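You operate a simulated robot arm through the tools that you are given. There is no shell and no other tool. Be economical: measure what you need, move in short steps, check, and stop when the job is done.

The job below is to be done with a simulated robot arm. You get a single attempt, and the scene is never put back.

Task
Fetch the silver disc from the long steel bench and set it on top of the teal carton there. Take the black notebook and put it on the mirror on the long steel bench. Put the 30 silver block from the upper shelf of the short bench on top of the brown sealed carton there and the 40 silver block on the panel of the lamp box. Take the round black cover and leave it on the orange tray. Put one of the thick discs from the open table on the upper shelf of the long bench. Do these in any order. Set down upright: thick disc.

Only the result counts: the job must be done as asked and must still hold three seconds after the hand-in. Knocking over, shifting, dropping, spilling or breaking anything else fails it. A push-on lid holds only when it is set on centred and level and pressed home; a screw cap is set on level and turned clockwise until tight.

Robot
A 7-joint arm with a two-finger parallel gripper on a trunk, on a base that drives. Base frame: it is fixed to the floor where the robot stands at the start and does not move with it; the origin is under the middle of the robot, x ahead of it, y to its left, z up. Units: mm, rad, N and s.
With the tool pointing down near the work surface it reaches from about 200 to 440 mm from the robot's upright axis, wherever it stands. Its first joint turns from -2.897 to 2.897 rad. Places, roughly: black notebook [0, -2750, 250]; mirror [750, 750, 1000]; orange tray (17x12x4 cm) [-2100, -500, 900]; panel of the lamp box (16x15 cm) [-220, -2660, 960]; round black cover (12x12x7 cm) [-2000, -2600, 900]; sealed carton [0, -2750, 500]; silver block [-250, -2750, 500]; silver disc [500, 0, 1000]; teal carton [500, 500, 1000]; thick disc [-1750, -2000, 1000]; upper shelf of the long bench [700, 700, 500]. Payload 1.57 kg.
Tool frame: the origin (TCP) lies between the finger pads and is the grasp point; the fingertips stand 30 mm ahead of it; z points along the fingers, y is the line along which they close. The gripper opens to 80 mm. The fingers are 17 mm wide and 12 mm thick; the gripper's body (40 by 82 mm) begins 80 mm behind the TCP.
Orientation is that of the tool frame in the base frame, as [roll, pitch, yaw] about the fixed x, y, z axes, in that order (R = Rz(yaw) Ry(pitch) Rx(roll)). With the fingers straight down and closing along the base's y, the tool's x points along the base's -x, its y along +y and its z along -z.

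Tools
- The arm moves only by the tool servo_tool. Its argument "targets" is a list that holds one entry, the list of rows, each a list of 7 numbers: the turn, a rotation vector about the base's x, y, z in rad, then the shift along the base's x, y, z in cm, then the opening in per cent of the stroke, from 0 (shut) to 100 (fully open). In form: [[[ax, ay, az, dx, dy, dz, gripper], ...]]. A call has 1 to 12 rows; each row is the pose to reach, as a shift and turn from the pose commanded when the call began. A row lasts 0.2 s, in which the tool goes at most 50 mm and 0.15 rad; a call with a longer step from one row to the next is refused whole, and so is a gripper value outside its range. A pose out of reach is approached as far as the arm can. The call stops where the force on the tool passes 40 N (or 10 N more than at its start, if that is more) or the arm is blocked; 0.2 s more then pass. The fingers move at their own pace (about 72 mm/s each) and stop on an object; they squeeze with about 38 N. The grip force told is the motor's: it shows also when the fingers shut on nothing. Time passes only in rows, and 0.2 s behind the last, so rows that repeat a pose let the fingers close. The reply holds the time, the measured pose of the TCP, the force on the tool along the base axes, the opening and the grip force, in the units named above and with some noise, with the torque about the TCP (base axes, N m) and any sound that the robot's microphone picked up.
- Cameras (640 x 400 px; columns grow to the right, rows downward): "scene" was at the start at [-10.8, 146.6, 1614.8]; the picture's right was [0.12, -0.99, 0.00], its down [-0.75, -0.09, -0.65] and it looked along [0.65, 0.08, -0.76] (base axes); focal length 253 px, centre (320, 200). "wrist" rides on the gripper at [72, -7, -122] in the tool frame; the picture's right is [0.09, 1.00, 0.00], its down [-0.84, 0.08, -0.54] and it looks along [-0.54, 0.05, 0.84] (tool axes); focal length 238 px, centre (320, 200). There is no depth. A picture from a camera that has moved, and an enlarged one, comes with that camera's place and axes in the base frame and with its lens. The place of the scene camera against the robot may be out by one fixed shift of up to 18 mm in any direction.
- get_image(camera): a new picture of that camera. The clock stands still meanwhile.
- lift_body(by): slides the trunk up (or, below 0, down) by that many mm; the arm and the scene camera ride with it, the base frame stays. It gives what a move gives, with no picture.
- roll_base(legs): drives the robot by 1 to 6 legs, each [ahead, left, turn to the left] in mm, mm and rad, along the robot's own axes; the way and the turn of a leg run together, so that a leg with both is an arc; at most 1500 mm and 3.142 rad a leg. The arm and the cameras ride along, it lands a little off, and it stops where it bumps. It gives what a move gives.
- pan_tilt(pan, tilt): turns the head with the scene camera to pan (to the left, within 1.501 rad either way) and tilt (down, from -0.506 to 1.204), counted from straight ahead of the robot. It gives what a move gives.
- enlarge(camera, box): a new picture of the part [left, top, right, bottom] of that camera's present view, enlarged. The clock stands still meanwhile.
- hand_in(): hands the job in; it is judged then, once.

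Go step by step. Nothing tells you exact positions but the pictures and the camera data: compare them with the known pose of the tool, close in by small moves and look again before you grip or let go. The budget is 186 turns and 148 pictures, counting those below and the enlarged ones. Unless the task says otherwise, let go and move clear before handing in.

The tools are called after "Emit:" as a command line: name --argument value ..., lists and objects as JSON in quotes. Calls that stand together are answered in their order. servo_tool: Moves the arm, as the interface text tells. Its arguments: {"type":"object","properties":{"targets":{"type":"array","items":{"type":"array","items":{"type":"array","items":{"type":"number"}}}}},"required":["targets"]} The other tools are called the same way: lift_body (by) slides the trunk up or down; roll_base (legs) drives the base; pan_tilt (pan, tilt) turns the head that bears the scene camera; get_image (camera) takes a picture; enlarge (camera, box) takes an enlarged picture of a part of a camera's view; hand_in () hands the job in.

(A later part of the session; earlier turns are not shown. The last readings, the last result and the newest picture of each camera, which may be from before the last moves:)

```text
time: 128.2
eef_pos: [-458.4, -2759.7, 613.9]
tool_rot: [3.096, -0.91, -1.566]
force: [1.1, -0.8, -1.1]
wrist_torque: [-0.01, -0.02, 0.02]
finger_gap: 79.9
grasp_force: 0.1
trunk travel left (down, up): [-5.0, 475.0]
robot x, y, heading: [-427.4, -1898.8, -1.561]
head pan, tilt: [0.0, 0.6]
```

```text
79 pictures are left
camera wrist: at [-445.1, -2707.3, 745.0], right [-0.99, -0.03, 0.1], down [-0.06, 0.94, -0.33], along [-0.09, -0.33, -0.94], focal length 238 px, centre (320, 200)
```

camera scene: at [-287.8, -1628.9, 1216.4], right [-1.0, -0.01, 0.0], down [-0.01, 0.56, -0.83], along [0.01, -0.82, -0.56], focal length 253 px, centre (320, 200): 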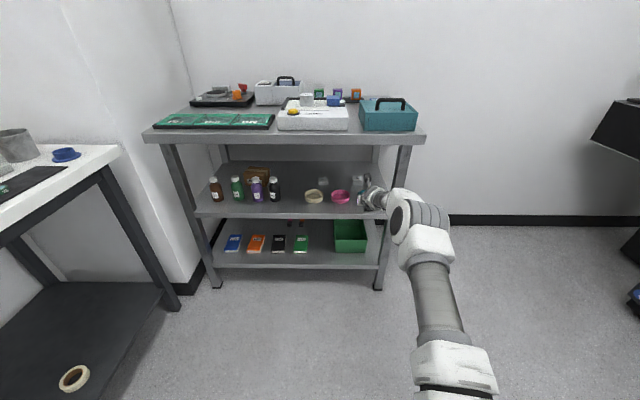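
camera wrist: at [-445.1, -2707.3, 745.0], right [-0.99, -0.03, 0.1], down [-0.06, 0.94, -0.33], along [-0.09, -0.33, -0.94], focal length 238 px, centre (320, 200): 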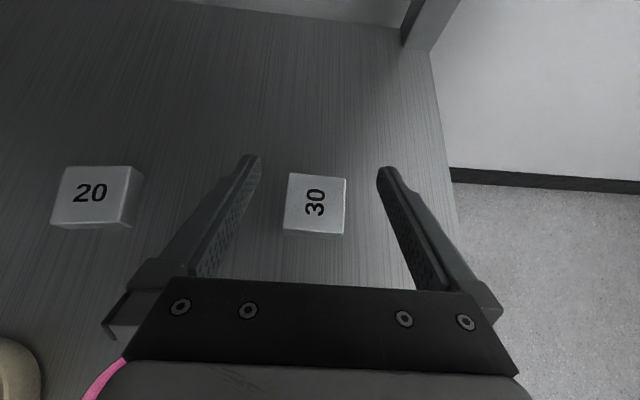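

Emit:
servo_tool --targets '[[[0, 0, 0, 0, -0.1, -1.5, 100], [0, 0, 0, 0, -0.1, -3, 100], [0, 0, 0, 0, -0.1, -4.2, 100], [0, 0, 0, 0, -0.1, -4.9, 100], [0, 0, 0, 0, -0.1, -4.9, 60], [0, 0, 0, 0, -0.1, -4.9, 0], [0, 0, 0, 0, -0.1, -4.9, 0], [0, 0, 0, 0, -0.1, -4.9, 0]]]'

Emit:
get_image --camera "wrist"

```text
time: 130.0
eef_pos: [-459.8, -2761.1, 565.5]
tool_rot: [3.098, -0.909, -1.564]
force: [0.5, -0.6, 0.6]
wrist_torque: [-0.06, -0.04, 0.03]
finger_gap: 49.6
grasp_force: 37.7
trunk travel left (down, up): [-5.0, 475.0]
robot x, y, heading: [-426.1, -1900.2, -1.555]
head pan, tilt: [0.0, 0.6]
```

```text
78 pictures are left
camera wrist: at [-446.2, -2708.4, 696.2], right [-0.99, -0.03, 0.1], down [-0.06, 0.94, -0.33], along [-0.09, -0.33, -0.94], focal length 238 px, centre (320, 200)
```

wrist: 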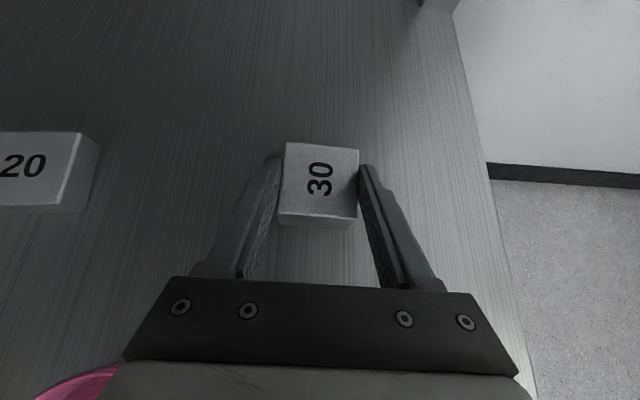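

Gripped. Lifting, then strafing left behind the dishes and over the 20 block.

Emit:
servo_tool --targets '[[[0, 0, 0, 0, 0, 0.5, 0], [0, 0, 0, 0, 0.3, 1.5, 0], [0, 0, 0, 0, 0.9, 3, 0], [0, 0, 0, 0, 1.2, 4.5, 0], [0, 0, 0, 0, 1.5, 5.7, 0], [0, 0, 0, 0, 1.5, 5.7, 0]]]'

Emit:
roll_base --legs '[[0, 260, 0]]'

Emit:
get_image --camera "wrist"

Emit:
pan_tilt --pan 0.9 --tilt 1.1

Emit:
get_image --camera "scene"

```text
time: 131.4
eef_pos: [-457.2, -2745.3, 612.3]
tool_rot: [3.097, -0.897, -1.565]
force: [0.1, 0.4, -1.6]
wrist_torque: [0.04, 0.01, 0.01]
finger_gap: 49.5
grasp_force: 38.0
trunk travel left (down, up): [-5.0, 475.0]
robot x, y, heading: [-424.2, -1901.5, -1.559]
head pan, tilt: [0.0, 0.6]
```

```text
time: 134.0
eef_pos: [-195.3, -2741.6, 615.3]
tool_rot: [3.101, -0.9, -1.576]
force: [-0.1, 0.3, -3.0]
wrist_torque: [0.03, 0.04, -0.01]
finger_gap: 49.3
grasp_force: 37.8
trunk travel left (down, up): [-5.0, 475.0]
robot x, y, heading: [-157.2, -1897.1, -1.56]
head pan, tilt: [0.0, 0.6]
```

```text
77 pictures are left
camera wrist: at [-183.9, -2690.5, 747.5], right [-0.99, -0.02, 0.1], down [-0.05, 0.95, -0.32], along [-0.09, -0.32, -0.94], focal length 238 px, centre (320, 200)
```

wrist: 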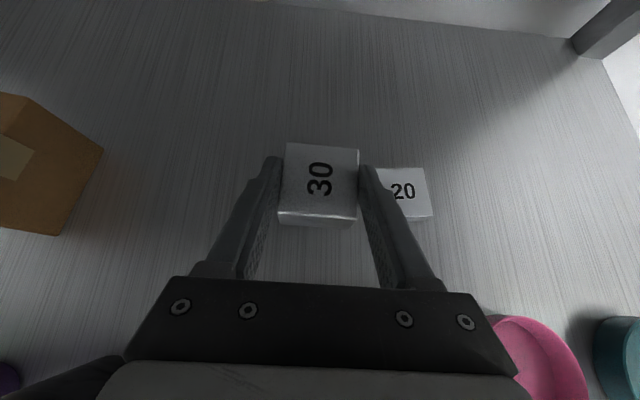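

```text
time: 135.2
eef_pos: [-196.8, -2741.3, 616.0]
tool_rot: [3.099, -0.901, -1.574]
force: [0.6, -0.4, -2.4]
wrist_torque: [0.02, 0.02, 0.0]
finger_gap: 49.4
grasp_force: 38.2
trunk travel left (down, up): [-5.0, 475.0]
robot x, y, heading: [-154.4, -1898.2, -1.561]
head pan, tilt: [0.901, 1.1]
```

```text
76 pictures are left
camera scene: at [24.7, -1859.2, 1177.8], right [-0.62, -0.79, 0.0], down [-0.7, 0.55, -0.45], along [0.36, -0.28, -0.89], focal length 253 px, centre (320, 200)
```

scene: 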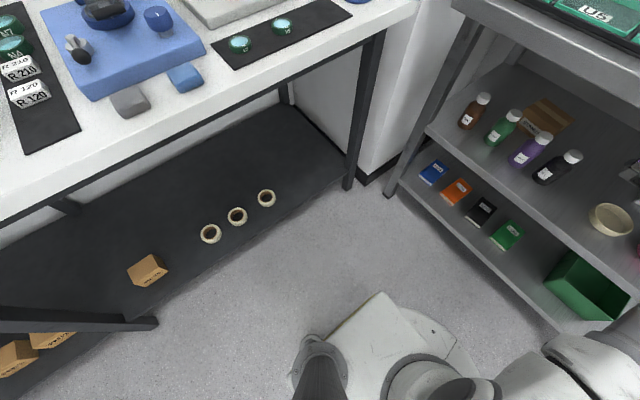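

The reach was limited at this retracted radius (z 616 instead of 622). Stretching out should allow a higher tool; trying that.

Emit:
servo_tool --targets '[[[0, 0, 0, 0, -2, 0, 0], [0, 0, 0, 0, -4, 0.8, 0], [-0.01, 0, 0, 0, -4.5, 1.6, 0], [-0.01, 0, 0, 0, -4.5, 1.9, 0], [-0.01, 0, 0, 0, -4.5, 1.9, 0]]]'

Emit:
pan_tilt --pan 0.1 --tilt 0.6

Emit:
get_image --camera "scene"

```text
time: 136.4
eef_pos: [-196.6, -2785.9, 635.3]
tool_rot: [3.097, -0.911, -1.573]
force: [0.1, -0.2, -2.0]
wrist_torque: [0.02, -0.01, 0.03]
finger_gap: 49.5
grasp_force: 37.8
trunk travel left (down, up): [-5.0, 475.0]
robot x, y, heading: [-154.3, -1901.3, -1.565]
head pan, tilt: [0.901, 1.1]
```

```text
time: 137.6
eef_pos: [-197.0, -2784.4, 635.6]
tool_rot: [3.097, -0.912, -1.572]
force: [-0.4, 0.2, -1.6]
wrist_torque: [0.02, 0.03, 0.03]
finger_gap: 49.6
grasp_force: 38.1
trunk travel left (down, up): [-5.0, 475.0]
robot x, y, heading: [-156.9, -1899.9, -1.56]
head pan, tilt: [0.099, 0.6]
```

```text
75 pictures are left
camera scene: at [-15.3, -1908.2, 1216.3], right [-0.99, -0.11, 0.0], down [-0.06, 0.56, -0.82], along [0.09, -0.82, -0.57], focal length 253 px, centre (320, 200)
```

scene: 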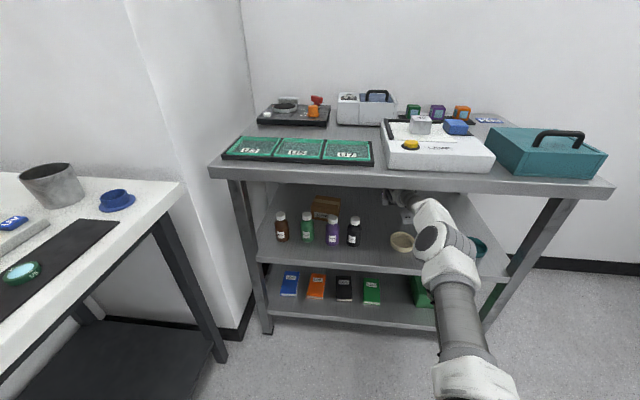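

That works. Now back 40 and left 150, then look at the carton.

Emit:
roll_base --legs '[[-32, 150, 0]]'

Emit:
get_image --camera "wrist"

```text
time: 139.3
eef_pos: [-46.4, -2752.8, 637.0]
tool_rot: [3.098, -0.912, -1.575]
force: [0.8, 0.5, -2.5]
wrist_torque: [0.04, -0.05, -0.04]
finger_gap: 49.3
grasp_force: 37.8
trunk travel left (down, up): [-5.0, 475.0]
robot x, y, heading: [-3.9, -1868.4, -1.566]
head pan, tilt: [0.099, 0.6]
```

```text
74 pictures are left
camera wrist: at [-33.2, -2700.2, 766.6], right [-0.99, -0.02, 0.1], down [-0.05, 0.94, -0.33], along [-0.09, -0.33, -0.94], focal length 238 px, centre (320, 200)
```

wrist: 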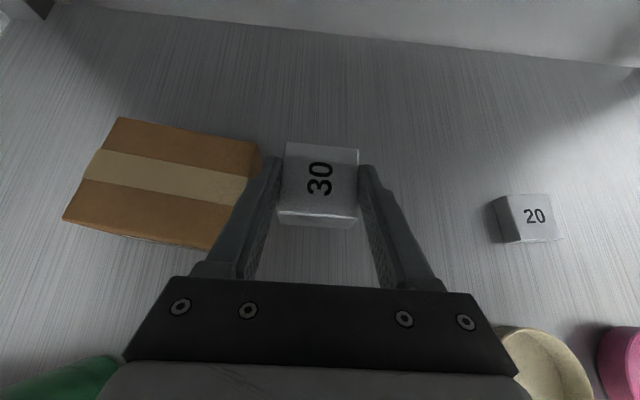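

The carton's top is ≈596, centred near [67,-2772]. The block's underside is at ≈600, so I'll rise a bit more before strafing over.

Emit:
servo_tool --targets '[[[0, 0, 0, 0, -0.3, 0.5, 0], [0, 0, 0, 0, -0.6, 1.0, 0], [0, 0, 0, 0, -0.9, 1.4, 0], [0, 0, 0, 0, -0.9, 1.4, 0]]]'

```text
time: 140.3
eef_pos: [-46.3, -2762.8, 650.0]
tool_rot: [3.098, -0.91, -1.576]
force: [1.0, -0.5, -1.7]
wrist_torque: [0.01, 0.0, -0.02]
finger_gap: 49.2
grasp_force: 38.3
trunk travel left (down, up): [-5.0, 475.0]
robot x, y, heading: [-4.6, -1865.2, -1.563]
head pan, tilt: [0.099, 0.6]
```

Emit:
roll_base --legs '[[0, 112, 0]]'

Emit:
get_image --camera "wrist"

Emit:
enlarge --camera "scene" --box '[230, 130, 470, 280]'

```text
time: 141.8
eef_pos: [63.5, -2761.2, 650.3]
tool_rot: [3.098, -0.91, -1.579]
force: [-0.9, 0.5, -3.0]
wrist_torque: [0.03, 0.01, 0.01]
finger_gap: 49.4
grasp_force: 37.8
trunk travel left (down, up): [-5.0, 475.0]
robot x, y, heading: [109.2, -1861.3, -1.569]
head pan, tilt: [0.099, 0.6]
```

```text
73 pictures are left
camera wrist: at [76.7, -2709.3, 780.7], right [-0.99, -0.01, 0.1], down [-0.05, 0.94, -0.33], along [-0.09, -0.33, -0.94], focal length 238 px, centre (320, 200)
```

wrist: 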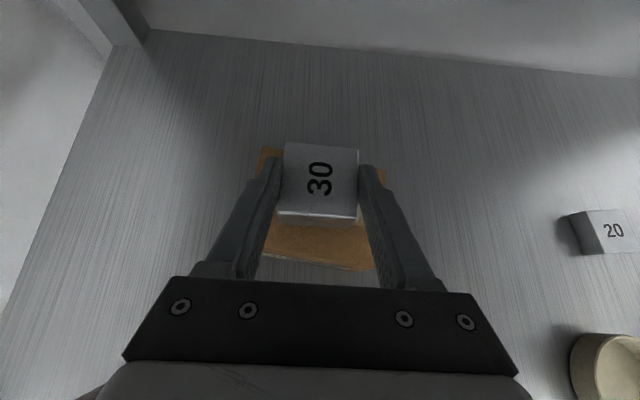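

```text
2.67 times, centred on (350, 205) of scene
camera zoom: at [248.7, -1875.6, 1216.4], right [-0.99, -0.1, 0.0], down [-0.06, 0.56, -0.82], along [0.08, -0.82, -0.57], focal length 675 px, centre (240, 187)
```

zoom: 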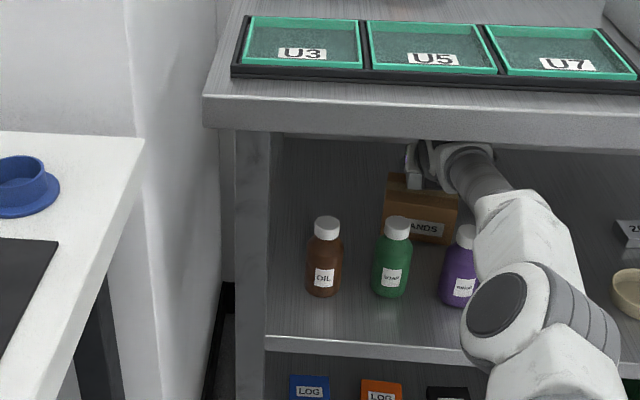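

Block is centred over the carton. Lowering to contact.

Emit:
servo_tool --targets '[[[0, 0, 0, -0.4, 0.4, -0.6, 0], [0, 0, 0, -0.4, 0.4, -1.1, 0], [0, 0, 0, -0.4, 0.4, -1.3, 0], [0, 0, 0, -0.4, 0.4, -1.3, 0]]]'

Emit:
servo_tool --targets '[[[0, 0, 0, 0, 0, -0.15, 0], [0, 0, 0, 0, 0, -0.3, 0], [0, 0, 0, 0, 0, -0.3, 0]]]'

```text
time: 142.8
eef_pos: [60.0, -2757.0, 637.4]
tool_rot: [3.098, -0.91, -1.578]
force: [0.1, -0.8, -1.6]
wrist_torque: [0.07, -0.02, -0.03]
finger_gap: 49.5
grasp_force: 37.5
trunk travel left (down, up): [-5.0, 475.0]
robot x, y, heading: [106.4, -1865.0, -1.566]
head pan, tilt: [0.099, 0.6]
```

```text
time: 143.6
eef_pos: [58.8, -2759.5, 636.2]
tool_rot: [3.098, -0.914, -1.577]
force: [0.5, 1.0, 4.5]
wrist_torque: [0.12, -0.17, 0.01]
finger_gap: 49.4
grasp_force: 37.6
trunk travel left (down, up): [-5.0, 475.0]
robot x, y, heading: [106.8, -1864.1, -1.565]
head pan, tilt: [0.099, 0.6]
```

Contact. Releasing, then backing the base 55 mm so the fingers clear the block straight back.

Emit:
servo_tool --targets '[[[0, 0, 0, 0, 0, 0.2, 0], [0, 0, 0, 0, 0, 0.2, 70], [0, 0, 0, 0, 0, 0.2, 85], [0, 0, 0, 0, 0, 0.2, 85]]]'

Emit:
get_image --camera "wrist"

Emit:
roll_base --legs '[[-52, 0, 0]]'

Emit:
get_image --camera "wrist"

```text
time: 144.6
eef_pos: [58.9, -2758.3, 636.6]
tool_rot: [3.098, -0.909, -1.578]
force: [0.3, -1.2, -0.1]
wrist_torque: [0.0, 0.04, 0.0]
finger_gap: 68.0
grasp_force: 0.1
trunk travel left (down, up): [-5.0, 475.0]
robot x, y, heading: [108.0, -1866.2, -1.567]
head pan, tilt: [0.099, 0.6]
```

```text
71 pictures are left
camera wrist: at [72.7, -2705.8, 767.0], right [-0.99, -0.01, 0.1], down [-0.05, 0.94, -0.33], along [-0.09, -0.33, -0.94], focal length 238 px, centre (320, 200)
```

wrist: 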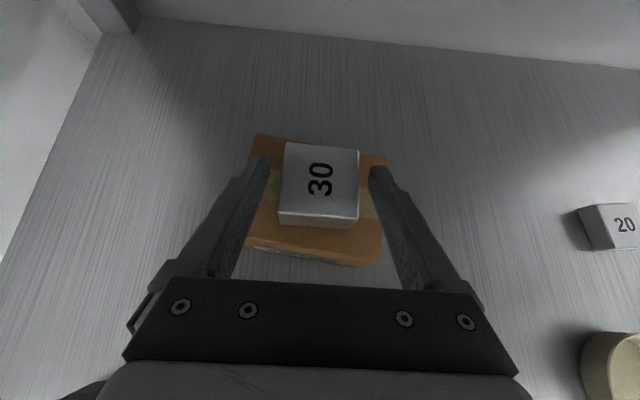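

```text
time: 145.7
eef_pos: [59.1, -2706.9, 635.1]
tool_rot: [3.098, -0.91, -1.577]
force: [-0.3, -1.2, 0.2]
wrist_torque: [0.0, -0.03, 0.01]
finger_gap: 68.0
grasp_force: 0.0
trunk travel left (down, up): [-5.0, 475.0]
robot x, y, heading: [108.1, -1816.8, -1.567]
head pan, tilt: [0.099, 0.6]
```

```text
70 pictures are left
camera wrist: at [72.4, -2653.8, 767.0], right [-0.99, -0.01, 0.1], down [-0.05, 0.94, -0.33], along [-0.09, -0.33, -0.94], focal length 238 px, centre (320, 200)
```

wrist: 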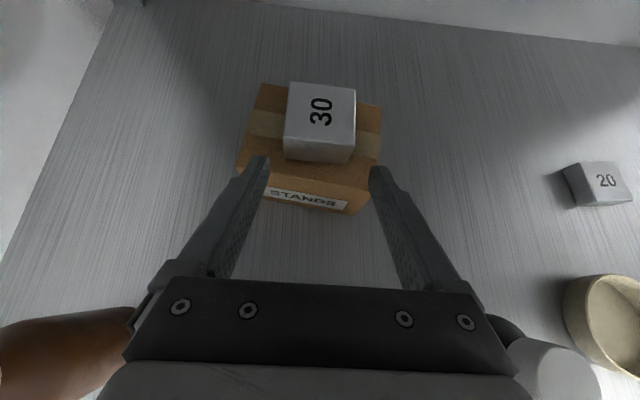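

Block 30 rests on the carton. Narrowing the fingers and strafing right behind the bottles, then out through the gap.

Emit:
servo_tool --targets '[[[0, 0, 0, 0, 0, 0, 20], [0, 0, 0, 0, 0, 0, 20], [0, 0, 0, 0, 0, 0, 20]]]'

Emit:
roll_base --legs '[[0, -208, 0]]'

Emit:
get_image --camera "wrist"

```text
time: 146.5
eef_pos: [59.1, -2705.7, 635.4]
tool_rot: [3.099, -0.911, -1.578]
force: [0.1, -0.5, -0.1]
wrist_torque: [0.01, 0.0, -0.02]
finger_gap: 16.0
grasp_force: 0.1
trunk travel left (down, up): [-5.0, 475.0]
robot x, y, heading: [107.9, -1810.1, -1.573]
head pan, tilt: [0.099, 0.6]
```

```text
time: 148.6
eef_pos: [-142.1, -2708.7, 636.6]
tool_rot: [3.097, -0.91, -1.578]
force: [0.1, 0.2, 0.3]
wrist_torque: [-0.01, -0.02, -0.01]
finger_gap: 16.2
grasp_force: 0.1
trunk travel left (down, up): [-5.0, 475.0]
robot x, y, heading: [-91.2, -1816.1, -1.565]
head pan, tilt: [0.099, 0.6]
```

```text
69 pictures are left
camera wrist: at [-128.2, -2654.5, 767.0], right [-0.99, -0.02, 0.1], down [-0.05, 0.94, -0.33], along [-0.09, -0.33, -0.94], focal length 238 px, centre (320, 200)
```

wrist: 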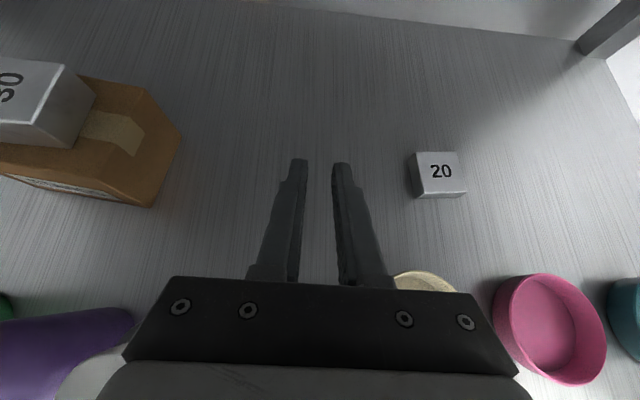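

Backing out of the shelf.

Emit:
roll_base --legs '[[-410, -8, 0]]'

Emit:
pan_tilt --pan 0 --tilt 0.65

Emit:
enlarge --camera "scene" --box '[220, 100, 460, 250]'

Emit:
get_image --camera "wrist"

```text
time: 151.8
eef_pos: [-146.6, -2304.9, 635.4]
tool_rot: [3.097, -0.912, -1.571]
force: [0.2, 1.0, -0.1]
wrist_torque: [0.0, 0.02, 0.02]
finger_gap: 15.8
grasp_force: 0.0
trunk travel left (down, up): [-5.0, 475.0]
robot x, y, heading: [-105.9, -1410.5, -1.557]
head pan, tilt: [0.099, 0.6]
```

```text
time: 152.4
eef_pos: [-146.5, -2305.0, 637.5]
tool_rot: [3.097, -0.912, -1.571]
force: [-0.5, -0.6, 0.9]
wrist_torque: [-0.01, -0.01, 0.0]
finger_gap: 16.2
grasp_force: 0.0
trunk travel left (down, up): [-5.0, 475.0]
robot x, y, heading: [-105.2, -1407.8, -1.562]
head pan, tilt: [0.0, 0.649]
```

```text
2.67 times, centred on (340, 175) of scene
camera zoom: at [27.3, -1418.6, 1212.1], right [-1.0, -0.01, 0.0], down [-0.01, 0.6, -0.8], along [0.01, -0.8, -0.6], focal length 675 px, centre (267, 267)
```

zoom: 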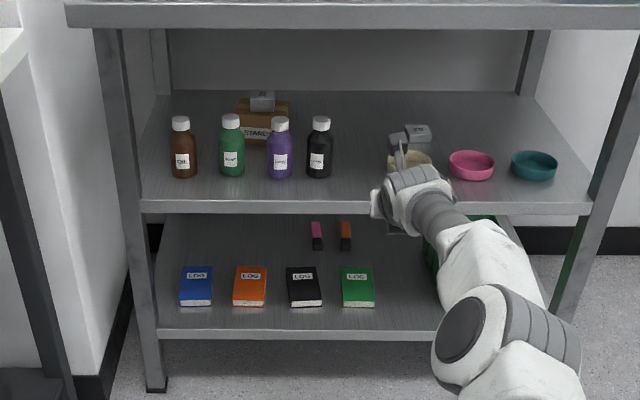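

```text
67 pictures are left
camera wrist: at [-133.6, -2251.4, 767.0], right [-0.99, -0.02, 0.1], down [-0.05, 0.94, -0.33], along [-0.09, -0.33, -0.94], focal length 238 px, centre (320, 200)
```

wrist: 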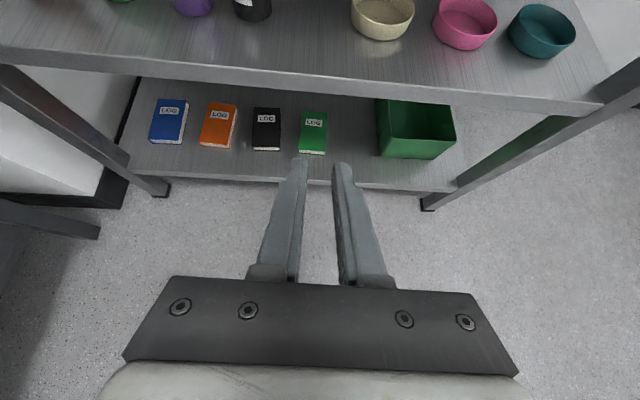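

Both blocks done, all else intact. Now the black notebook on the lower shelf (z≈165), about 73 mm wide at [-36,-2670]. Lowering the tool in front with a steeper 65° pitch.

Emit:
servo_tool --targets '[[[0.047, -0.004, 0.002, 0, 0.9, -4, 60], [0.094, -0.008, 0.004, 0, 1.8, -8, 100], [0.141, -0.012, 0.006, 0, 2.7, -12, 100], [0.188, -0.016, 0.008, 0, 3.6, -16, 100], [0.235, -0.02, 0.01, 0, 4.5, -20, 100], [0.282, -0.024, 0.012, 0, 5.4, -24, 100], [0.329, -0.028, 0.014, 0, 6.3, -28, 100], [0.376, -0.032, 0.016, 0, 7.2, -32, 100], [0.423, -0.036, 0.018, 0, 8.1, -36, 100], [0.47, -0.04, 0.02, 0, 9, -39.5, 100], [0.47, -0.04, 0.02, 0, 9, -39.5, 100]]]'

Emit:
get_image --camera "wrist"

```text
time: 154.8
eef_pos: [-154.7, -2133.2, 273.1]
tool_rot: [-3.138, -0.44, -1.582]
force: [-0.1, -0.4, -0.7]
wrist_torque: [0.01, -0.01, -0.01]
finger_gap: 80.2
grasp_force: 0.1
out of reach, approached as far as the arm can: row 3, 4, 5, 6, 7, 8, 9, 10, 11
trunk travel left (down, up): [-5.0, 475.0]
robot x, y, heading: [-104.2, -1411.9, -1.559]
head pan, tilt: [0.0, 0.649]
```

```text
66 pictures are left
camera wrist: at [-149.3, -2146.3, 414.3], right [-1.0, -0.07, 0.04], down [-0.07, 0.99, 0.13], along [-0.04, 0.13, -0.99], focal length 238 px, centre (320, 200)
```

wrist: 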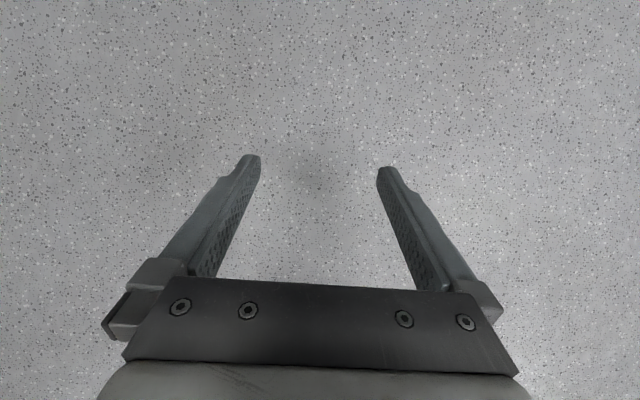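

The arm's limit is a shorter radius this low (~630 mm at z≈200). Adjusting: retract 85 mm and lower.

Emit:
servo_tool --targets '[[[0, 0, 0, 0, 3, -1, 100], [0, 0, 0, 0, 6, -2.5, 100], [0, 0, 0, 0, 8.5, -4.5, 100], [0, 0, 0, 0, 8.5, -4.5, 100]]]'

Emit:
roll_base --legs '[[350, 110, 0]]'

Emit:
get_image --camera "wrist"

Emit:
get_image --camera "scene"

```text
time: 155.8
eef_pos: [-153.1, -2045.5, 232.6]
tool_rot: [-3.136, -0.442, -1.582]
force: [-1.0, 0.0, -0.3]
wrist_torque: [0.01, -0.01, -0.01]
finger_gap: 79.9
grasp_force: 0.0
trunk travel left (down, up): [-5.0, 475.0]
robot x, y, heading: [-100.6, -1409.7, -1.563]
head pan, tilt: [0.0, 0.649]
```

```text
time: 158.7
eef_pos: [-47.4, -2387.1, 231.7]
tool_rot: [-3.139, -0.441, -1.586]
force: [0.9, -0.8, -0.5]
wrist_torque: [0.01, 0.0, -0.01]
finger_gap: 80.2
grasp_force: 0.0
trunk travel left (down, up): [-5.0, 475.0]
robot x, y, heading: [3.8, -1751.9, -1.564]
head pan, tilt: [0.0, 0.649]
```

```text
65 pictures are left
camera wrist: at [-40.5, -2399.6, 372.3], right [-1.0, -0.07, 0.04], down [-0.06, 0.99, 0.13], along [-0.04, 0.13, -0.99], focal length 238 px, centre (320, 200)
```

wrist: 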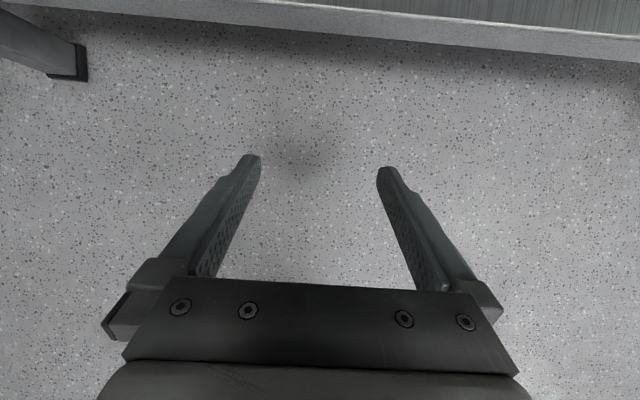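

```text
64 pictures are left
camera scene: at [137.0, -1761.9, 1212.1], right [-1.0, 0.0, 0.0], down [0.0, 0.6, -0.8], along [0.0, -0.8, -0.6], focal length 253 px, centre (320, 200)
```

scene: 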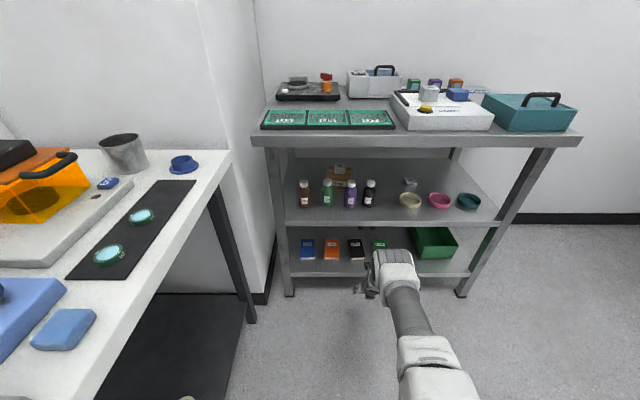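

Raising a little for safety over the notebooks, then driving in partway.

Emit:
servo_tool --targets '[[[0, 0, 0.01, 0, 0, 1, 100], [0, 0, 0.015, 0, 0, 2.5, 100], [0, 0, 0.015, 0, 0, 2.5, 100]]]'

Emit:
roll_base --legs '[[160, 8, 0]]'

Emit:
get_image --camera "wrist"

```text
time: 159.5
eef_pos: [-46.2, -2386.7, 258.5]
tool_rot: [-3.138, -0.44, -1.571]
force: [-0.1, 0.0, -0.1]
wrist_torque: [-0.01, 0.02, 0.0]
finger_gap: 79.8
grasp_force: 0.1
trunk travel left (down, up): [-5.0, 475.0]
robot x, y, heading: [8.3, -1753.2, -1.57]
head pan, tilt: [0.0, 0.649]
```

```text
time: 161.2
eef_pos: [-38.3, -2544.5, 258.3]
tool_rot: [-3.139, -0.441, -1.573]
force: [0.1, -0.3, 0.0]
wrist_torque: [-0.02, -0.01, 0.03]
finger_gap: 79.8
grasp_force: 0.1
trunk travel left (down, up): [-5.0, 475.0]
robot x, y, heading: [14.3, -1913.3, -1.572]
head pan, tilt: [0.0, 0.649]
```

```text
63 pictures are left
camera wrist: at [-33.0, -2557.9, 398.3], right [-1.0, -0.08, 0.04], down [-0.08, 0.99, 0.13], along [-0.05, 0.13, -0.99], focal length 238 px, centre (320, 200)
```

wrist: 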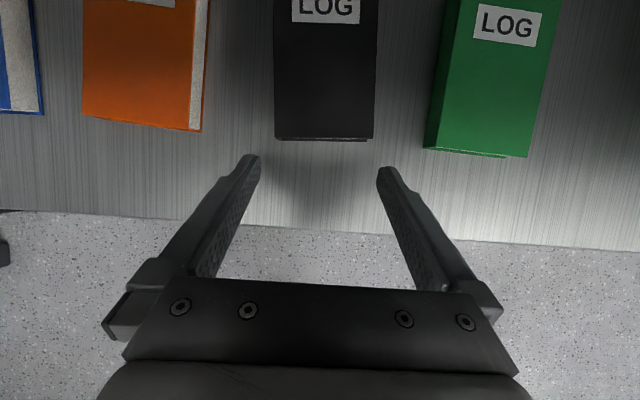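

Shelf z≈198, notebook top ≈216, about 74 mm wide, rotated ≈0.074 rad. I'll yaw to match and drive to y≈-2640.

Emit:
servo_tool --targets '[[[0, 0, 0.074, 0.2, 0, -0.3, 100], [0, 0, 0.074, 0.2, 0, -0.3, 100]]]'

Emit:
roll_base --legs '[[90, 0, 0]]'

Emit:
get_image --camera "wrist"

```text
time: 161.8
eef_pos: [-38.0, -2545.1, 253.3]
tool_rot: [-3.138, -0.441, -1.501]
force: [-0.1, -0.3, 1.1]
wrist_torque: [-0.01, 0.01, 0.04]
finger_gap: 79.8
grasp_force: 0.1
trunk travel left (down, up): [-5.0, 475.0]
robot x, y, heading: [15.8, -1909.7, -1.571]
head pan, tilt: [0.0, 0.649]
```

```text
time: 163.0
eef_pos: [-44.9, -2564.6, 231.1]
tool_rot: [-3.138, -0.351, -1.521]
force: [7.7, 27.8, 66.4]
wrist_torque: [0.56, 2.04, -0.79]
finger_gap: 76.7
grasp_force: 0.0
trunk travel left (down, up): [-5.0, 475.0]
robot x, y, heading: [17.1, -1981.0, -1.573]
head pan, tilt: [0.0, 0.649]
stopped in leg 1: the robot was blocked; the commanded pose is now the measured one
```

```text
62 pictures are left
camera wrist: at [-36.3, -2589.9, 369.7], right [-0.99, -0.14, 0.03], down [-0.13, 0.97, 0.22], along [-0.06, 0.22, -0.97], focal length 238 px, centre (320, 200)
```

wrist: 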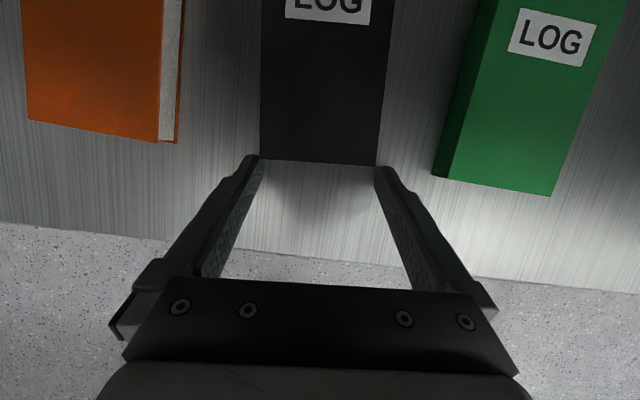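

The wrist housing met the upper shelf's lip and pushed the tips onto the shelf. Backing off; I'll flatten the tool to ≈57° and stretch more.

Emit:
roll_base --legs '[[-110, 0, 0]]'

Emit:
get_image --camera "wrist"

```text
time: 164.3
eef_pos: [-46.0, -2453.9, 227.4]
tool_rot: [-3.137, -0.347, -1.522]
force: [-0.5, -0.7, 0.3]
wrist_torque: [-0.01, 0.0, 0.02]
finger_gap: 80.1
grasp_force: 0.1
trunk travel left (down, up): [-5.0, 475.0]
robot x, y, heading: [14.8, -1868.8, -1.569]
head pan, tilt: [0.0, 0.649]
```

```text
61 pictures are left
camera wrist: at [-36.9, -2478.5, 365.2], right [-0.99, -0.14, 0.03], down [-0.13, 0.97, 0.23], along [-0.06, 0.22, -0.97], focal length 238 px, centre (320, 200)
```

wrist: 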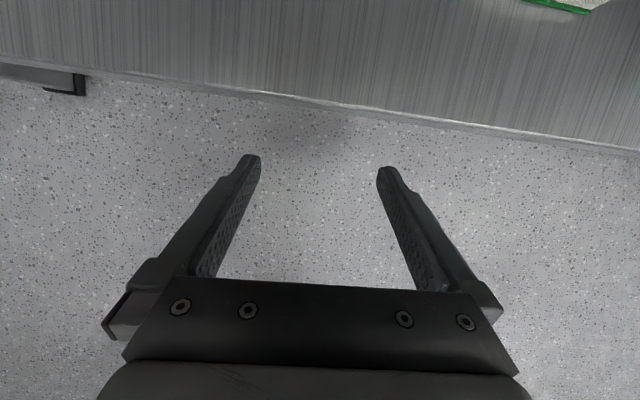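

Emit:
servo_tool --targets '[[[-0.06, 0, 0.006, 0.2, -2, 1, 100], [-0.12, 0, 0.012, 0.4, -4, 1.8, 100], [-0.18, 0, 0.02, 0.7, -6.5, 2.4, 100], [-0.226, 0, 0.025, 0.9, -9, 2.6, 100], [-0.226, 0, 0.025, 0.9, -9, 2.6, 100]]]'

Emit:
get_image --camera "wrist"

Emit:
get_image --camera "scene"

```text
time: 165.6
eef_pos: [-35.3, -2543.1, 252.0]
tool_rot: [3.13, -0.57, -1.489]
force: [-0.5, -0.3, -0.7]
wrist_torque: [0.01, -0.02, -0.02]
finger_gap: 80.2
grasp_force: 0.0
trunk travel left (down, up): [-5.0, 475.0]
robot x, y, heading: [15.0, -1868.9, -1.571]
head pan, tilt: [0.0, 0.649]
```

```text
60 pictures are left
camera wrist: at [-27.8, -2537.9, 393.0], right [-0.99, -0.15, 0.06], down [-0.15, 0.99, 0.0], along [-0.06, 0.0, -1.0], focal length 238 px, centre (320, 200)
```

wrist: 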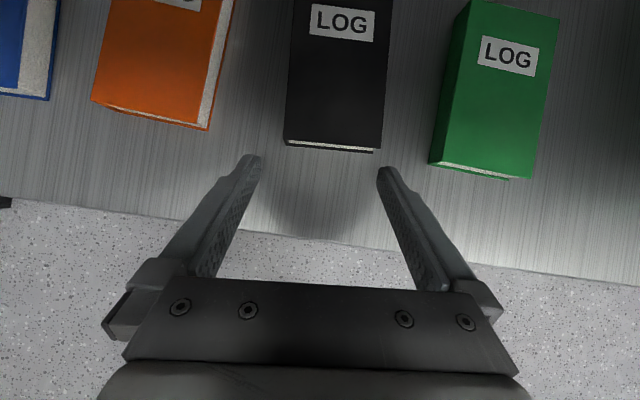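

```text
59 pictures are left
camera scene: at [146.1, -1879.6, 1212.1], right [-1.0, 0.0, 0.0], down [0.0, 0.6, -0.8], along [0.0, -0.8, -0.6], focal length 253 px, centre (320, 200)
```

scene: 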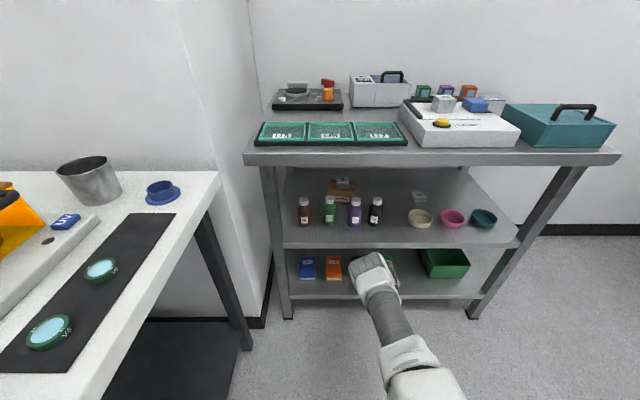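

Yaw matches. Driving 95 mm in.

Emit:
roll_base --legs '[[92, -2, 0]]'

Emit:
get_image --camera "wrist"

```text
time: 166.9
eef_pos: [-41.0, -2617.6, 239.8]
tool_rot: [3.133, -0.543, -1.499]
force: [-0.3, 0.3, 0.5]
wrist_torque: [0.01, -0.03, 0.0]
finger_gap: 79.9
grasp_force: 0.0
trunk travel left (down, up): [-5.0, 475.0]
robot x, y, heading: [11.6, -1958.8, -1.571]
head pan, tilt: [0.0, 0.649]
stopped in leg 1: the robot was blocked; the commanded pose is now the measured one
```

```text
58 pictures are left
camera wrist: at [-32.2, -2615.8, 379.7], right [-0.99, -0.15, 0.05], down [-0.14, 0.99, 0.03], along [-0.06, 0.02, -1.0], focal length 238 px, centre (320, 200)
```

wrist: 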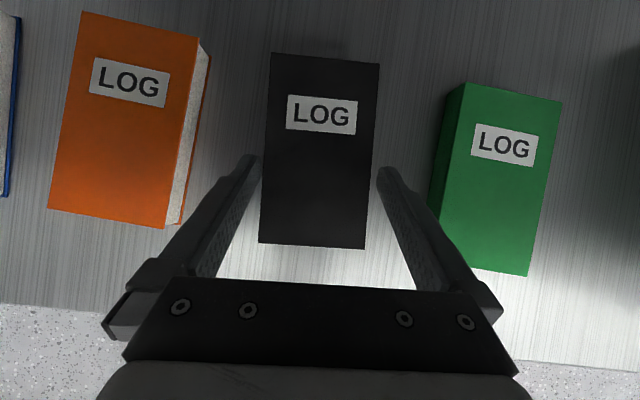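

Slight contact with the lip again, but the fingers now straddle the notebook near its middle. I'll lower 6 mm and grip here.

Emit:
servo_tool --targets '[[[0, 0, 0, 0, 0, -0.3, 100], [0, 0, 0, 0, 0, -0.7, 100], [0, 0, 0, 0, 0, -0.7, 100], [0, 0, 0, 0, 0, -0.7, 80], [0, 0, 0, 0, 0, -0.7, 0], [0, 0, 0, 0, 0, -0.7, 0]]]'

Emit:
get_image --camera "wrist"

```text
time: 168.3
eef_pos: [-40.4, -2619.9, 232.2]
tool_rot: [3.132, -0.542, -1.499]
force: [0.3, -1.3, 1.5]
wrist_torque: [-0.04, -0.11, 0.03]
finger_gap: 71.4
grasp_force: 38.0
trunk travel left (down, up): [-5.0, 475.0]
robot x, y, heading: [13.5, -1961.3, -1.571]
head pan, tilt: [0.0, 0.649]
```

```text
57 pictures are left
camera wrist: at [-32.1, -2616.3, 372.9], right [-0.99, -0.15, 0.06], down [-0.14, 0.99, 0.03], along [-0.06, 0.02, -1.0], focal length 238 px, centre (320, 200)
```

wrist: 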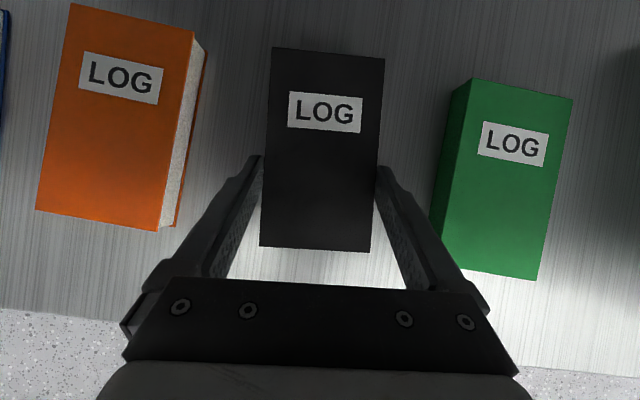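

Gripped at 71 mm. Lifting slightly and backing out.

Emit:
servo_tool --targets '[[[0, 0, 0, 0, 0, 0.2, 0], [0, 0, 0, 0, 0, 0.4, 0], [0, 0, 0, 0, 0, 0.7, 0], [0, 0, 0, 0, 0, 0.7, 0]]]'

Emit:
roll_base --legs '[[-60, 0, 0]]'

Emit:
servo_tool --targets '[[[0, 0, 0, 0, 0, 0.7, 0], [0, 0, 0, 0, 0, 1.4, 0], [0, 0, 0, 0, 0, 1.4, 0]]]'

Emit:
get_image --camera "wrist"

```text
time: 169.3
eef_pos: [-40.0, -2618.5, 238.8]
tool_rot: [3.132, -0.541, -1.498]
force: [0.5, 0.7, -1.2]
wrist_torque: [0.02, 0.01, 0.01]
finger_gap: 71.5
grasp_force: 38.3
trunk travel left (down, up): [-5.0, 475.0]
robot x, y, heading: [10.6, -1961.7, -1.572]
head pan, tilt: [0.0, 0.649]
```

```text
time: 170.4
eef_pos: [-40.8, -2557.6, 239.6]
tool_rot: [3.134, -0.544, -1.5]
force: [-0.6, 0.2, -1.4]
wrist_torque: [0.01, 0.0, -0.03]
finger_gap: 71.2
grasp_force: 37.8
trunk travel left (down, up): [-5.0, 475.0]
robot x, y, heading: [10.1, -1896.8, -1.574]
head pan, tilt: [0.0, 0.649]
```

```text
time: 171.2
eef_pos: [-42.6, -2556.9, 252.8]
tool_rot: [3.134, -0.543, -1.501]
force: [0.2, -0.6, -1.8]
wrist_torque: [0.08, 0.02, -0.01]
finger_gap: 71.2
grasp_force: 37.6
trunk travel left (down, up): [-5.0, 475.0]
robot x, y, heading: [14.7, -1896.7, -1.571]
head pan, tilt: [0.0, 0.649]
```

```text
56 pictures are left
camera wrist: at [-33.7, -2553.6, 394.0], right [-0.99, -0.14, 0.06], down [-0.14, 0.99, 0.03], along [-0.06, 0.02, -1.0], focal length 238 px, centre (320, 200)
```

wrist: 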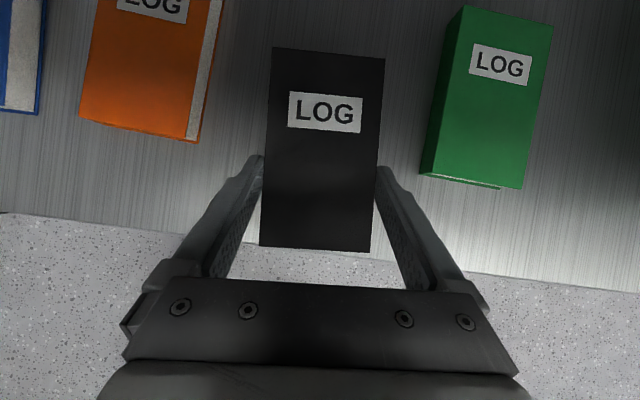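

The notebook is held. Backing out, raising the trunk, then driving to the long bench.

Emit:
roll_base --legs '[[-400, 0, 0]]'

Emit:
lift_body --by 400

Emit:
roll_base --legs '[[-1000, -300, 0], [-1050, -300, 0]]'

Emit:
servo_tool --targets '[[[0, 0, 0, 0, 0, 4, 0], [0, 0, 0, 0, 0, 8, 0], [0, 0, 0, 0, 0, 12, 0], [0, 0, 0, 0, 0, 16, 0], [0, 0, 0, 0, 0, 20, 0], [0, 0, 0, 0, 0, 24, 0], [0, 0, 0, 0, 0, 28, 0], [0, 0, 0, 0, 0, 32, 0], [0, 0, 0, 0, 0, 35, 0], [0, 0, 0, 0, 0, 35, 0]]]'

Emit:
get_image --camera "wrist"

```text
time: 174.3
eef_pos: [-43.5, -2167.5, 252.9]
tool_rot: [3.132, -0.544, -1.504]
force: [0.1, 0.1, -1.5]
wrist_torque: [0.03, 0.01, -0.06]
finger_gap: 71.0
grasp_force: 38.3
trunk travel left (down, up): [-5.0, 475.0]
robot x, y, heading: [16.6, -1509.9, -1.576]
head pan, tilt: [0.0, 0.649]
```

```text
time: 178.1
eef_pos: [-42.9, -2168.5, 653.7]
tool_rot: [3.133, -0.543, -1.503]
force: [-0.7, 0.6, -1.1]
wrist_torque: [0.02, 0.03, 0.01]
finger_gap: 71.0
grasp_force: 38.3
trunk travel left (down, up): [-405.0, 75.0]
robot x, y, heading: [14.5, -1512.4, -1.578]
head pan, tilt: [0.0, 0.649]
```

```text
time: 191.7
eef_pos: [-663.3, -146.8, 653.1]
tool_rot: [3.133, -0.543, -1.474]
force: [-0.3, -0.2, -0.6]
wrist_torque: [0.05, 0.02, -0.02]
finger_gap: 71.0
grasp_force: 37.6
trunk travel left (down, up): [-405.0, 75.0]
robot x, y, heading: [-628.6, 514.4, -1.548]
head pan, tilt: [0.0, 0.649]
```

```text
time: 193.8
eef_pos: [-660.7, -145.6, 1002.0]
tool_rot: [3.134, -0.541, -1.475]
force: [0.4, 0.3, -0.4]
wrist_torque: [0.03, 0.0, 0.01]
finger_gap: 71.3
grasp_force: 37.7
trunk travel left (down, up): [-405.0, 75.0]
robot x, y, heading: [-625.6, 512.5, -1.549]
head pan, tilt: [0.0, 0.649]
```

```text
55 pictures are left
camera wrist: at [-654.3, -142.3, 1144.4], right [-0.98, -0.17, 0.06], down [-0.17, 0.99, 0.03], along [-0.06, 0.02, -1.0], focal length 238 px, centre (320, 200)
```

wrist: 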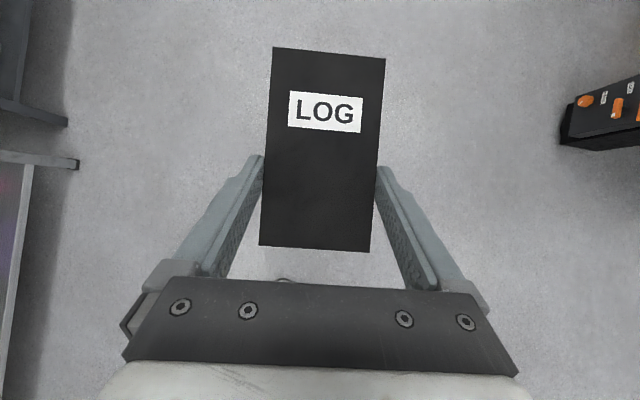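

Turning to face the long bench and approaching the mirror.

Emit:
roll_base --legs '[[0, 0, 1.549], [400, 160, 0]]'

Emit:
pan_tilt --pan 0 --tilt 0.75

Emit:
get_image --camera "scene"

Emit:
get_image --camera "wrist"

```text
time: 202.1
eef_pos: [424.3, 640.2, 1004.2]
tool_rot: [3.133, -0.541, 0.093]
force: [0.0, 0.5, -1.1]
wrist_torque: [0.03, 0.03, 0.01]
finger_gap: 71.3
grasp_force: 37.8
trunk travel left (down, up): [-405.0, 75.0]
robot x, y, heading: [-233.3, 679.9, 0.017]
head pan, tilt: [0.0, 0.649]
```

```text
time: 202.8
eef_pos: [424.8, 639.2, 1003.4]
tool_rot: [3.132, -0.543, 0.093]
force: [0.1, -0.1, -1.0]
wrist_torque: [0.01, 0.04, -0.04]
finger_gap: 71.2
grasp_force: 37.9
trunk travel left (down, up): [-405.0, 75.0]
robot x, y, heading: [-232.6, 677.8, 0.017]
head pan, tilt: [0.0, 0.75]
```

```text
54 pictures are left
camera scene: at [-241.6, 815.3, 1603.5], right [0.02, -1.0, 0.0], down [-0.68, -0.01, -0.73], along [0.73, 0.01, -0.68], focal length 253 px, centre (320, 200)
```

scene: 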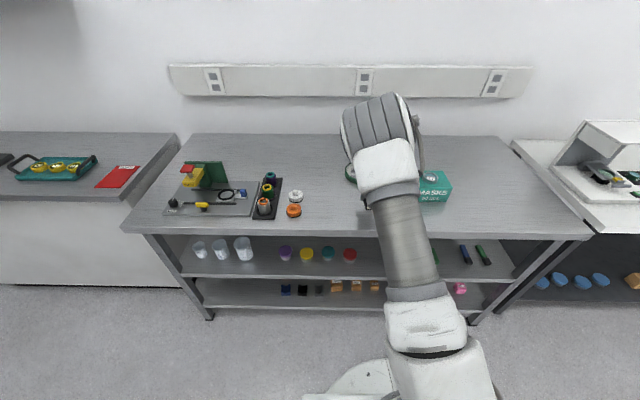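

```text
53 pictures are left
camera wrist: at [422.5, 648.4, 1144.0], right [0.17, -0.98, 0.06], down [-0.99, -0.16, 0.03], along [-0.02, -0.06, -1.0], focal length 238 px, centre (320, 200)
```

wrist: 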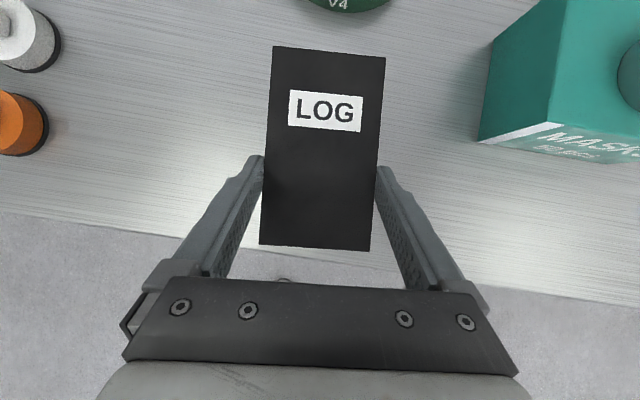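

The mirror's front rim is near x≈595. Driving closer to see it under the notebook.

Emit:
roll_base --legs '[[150, 5, -0.017]]'

Emit:
get_image --camera "wrist"

```text
time: 204.4
eef_pos: [570.5, 635.1, 1003.9]
tool_rot: [3.132, -0.543, 0.076]
force: [-0.5, -0.6, -1.4]
wrist_torque: [-0.01, 0.02, -0.01]
finger_gap: 71.4
grasp_force: 37.8
trunk travel left (down, up): [-405.0, 75.0]
robot x, y, heading: [-88.6, 682.5, 0.003]
head pan, tilt: [0.0, 0.75]
```

```text
52 pictures are left
camera wrist: at [569.5, 643.3, 1144.1], right [0.15, -0.99, 0.06], down [-0.99, -0.15, 0.03], along [-0.02, -0.06, -1.0], focal length 238 px, centre (320, 200)
```

wrist: 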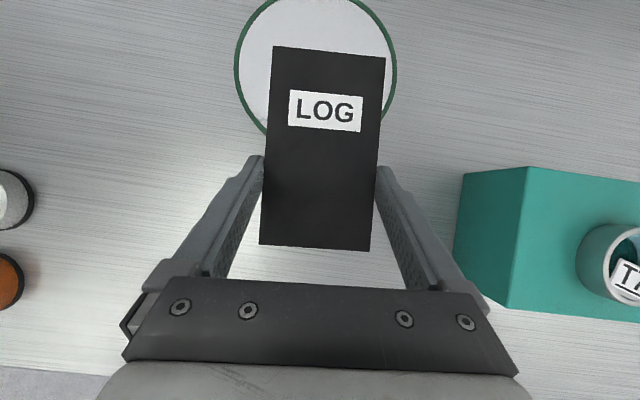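

Mirror centre at about [681,652], notebook centre now [600,637]. Driving the difference.

Emit:
roll_base --legs '[[80, 15, 0]]'

Emit:
get_image --camera "wrist"

```text
time: 205.6
eef_pos: [651.2, 649.9, 1002.2]
tool_rot: [3.132, -0.542, 0.076]
force: [-0.2, -0.7, -0.2]
wrist_torque: [0.0, -0.01, 0.0]
finger_gap: 70.9
grasp_force: 37.9
trunk travel left (down, up): [-405.0, 75.0]
robot x, y, heading: [-4.2, 701.0, -0.0]
head pan, tilt: [0.0, 0.75]
```

```text
51 pictures are left
camera wrist: at [648.8, 657.6, 1144.1], right [0.15, -0.99, 0.06], down [-0.99, -0.15, 0.03], along [-0.02, -0.06, -1.0], focal length 238 px, centre (320, 200)
```

wrist: 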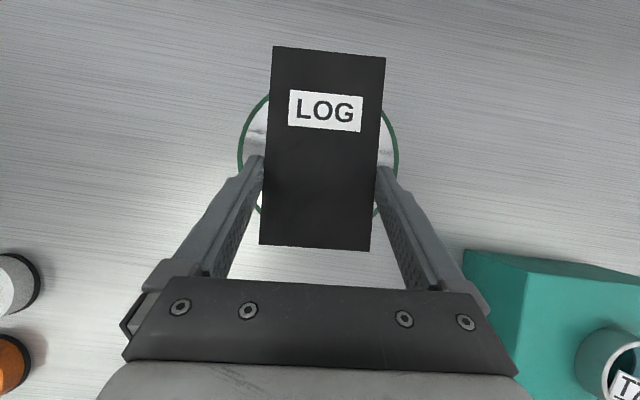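

Centred. Lowering onto the mirror.

Emit:
servo_tool --targets '[[[0, 0, 0, 0.3, 0, -1.5, 0], [0, 0, 0, 0.3, 0, -3, 0], [0, 0, 0, 0.3, 0, -3.5, 0], [0, 0, 0, 0.3, 0, -3.5, 0]]]'

Emit:
servo_tool --targets '[[[0, 0, 0, 0, 0, -0.15, 0], [0, 0, 0, 0, 0, -0.3, 0], [0, 0, 0, 0, 0, -0.45, 0], [0, 0, 0, 0, 0, -0.45, 0]]]'

Emit:
servo_tool --targets '[[[0, 0, 0, 0, 0, -0.15, 0], [0, 0, 0, 0, 0, -0.3, 0], [0, 0, 0, 0, 0, -0.3, 0]]]'

```text
time: 206.6
eef_pos: [653.2, 648.4, 969.0]
tool_rot: [3.131, -0.544, 0.074]
force: [-0.5, -0.6, -1.1]
wrist_torque: [-0.01, 0.02, 0.02]
finger_gap: 71.1
grasp_force: 37.9
trunk travel left (down, up): [-405.0, 75.0]
robot x, y, heading: [-4.8, 699.4, -0.003]
head pan, tilt: [0.0, 0.75]
```

```text
time: 207.6
eef_pos: [653.8, 650.0, 963.2]
tool_rot: [3.132, -0.542, 0.076]
force: [0.4, -0.8, -1.2]
wrist_torque: [0.01, 0.02, -0.03]
finger_gap: 71.3
grasp_force: 38.0
trunk travel left (down, up): [-405.0, 75.0]
robot x, y, heading: [-7.9, 697.9, 0.008]
head pan, tilt: [0.0, 0.75]
```

```text
time: 208.4
eef_pos: [652.0, 649.9, 960.1]
tool_rot: [3.133, -0.544, 0.073]
force: [0.0, -0.3, -0.2]
wrist_torque: [0.03, 0.05, -0.01]
finger_gap: 71.2
grasp_force: 38.0
trunk travel left (down, up): [-405.0, 75.0]
robot x, y, heading: [-7.7, 698.6, 0.0]
head pan, tilt: [0.0, 0.75]
```

Emit:
servo_tool --targets '[[[0, 0, 0, 0, 0, -0.15, 0], [0, 0, 0, 0, 0, -0.3, 0], [0, 0, 0, 0, 0, -0.3, 0]]]'

Emit:
servo_tool --targets '[[[0, 0, 0, 0, 0, -0.15, 0], [0, 0, 0, 0, 0, -0.3, 0], [0, 0, 0, 0, 0, -0.3, 0]]]'

Emit:
get_image --camera "wrist"

```text
time: 209.2
eef_pos: [653.8, 648.8, 957.6]
tool_rot: [3.133, -0.542, 0.075]
force: [-0.2, -0.3, -1.1]
wrist_torque: [-0.02, 0.01, 0.03]
finger_gap: 71.4
grasp_force: 37.7
trunk travel left (down, up): [-405.0, 75.0]
robot x, y, heading: [-5.8, 698.2, 0.001]
head pan, tilt: [0.0, 0.75]
```

```text
time: 210.0
eef_pos: [651.9, 649.2, 956.6]
tool_rot: [3.133, -0.544, 0.076]
force: [-1.1, 0.3, 8.4]
wrist_torque: [0.42, -0.12, 0.09]
finger_gap: 71.2
grasp_force: 37.9
trunk travel left (down, up): [-405.0, 75.0]
robot x, y, heading: [-8.0, 700.7, 0.001]
head pan, tilt: [0.0, 0.75]
```

```text
50 pictures are left
camera wrist: at [651.6, 657.1, 1097.2], right [0.15, -0.99, 0.06], down [-0.99, -0.15, 0.03], along [-0.02, -0.06, -1.0], focal length 238 px, centre (320, 200)
```

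wrist: 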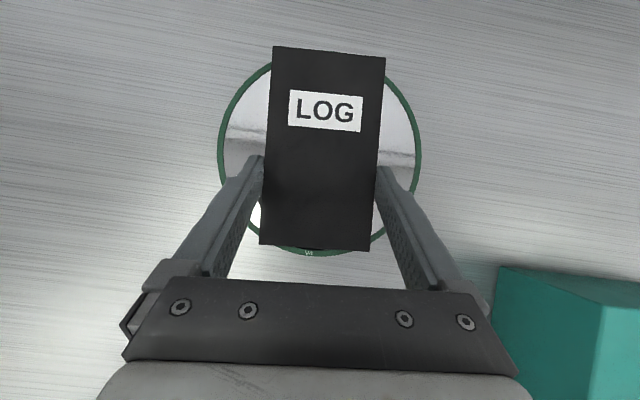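

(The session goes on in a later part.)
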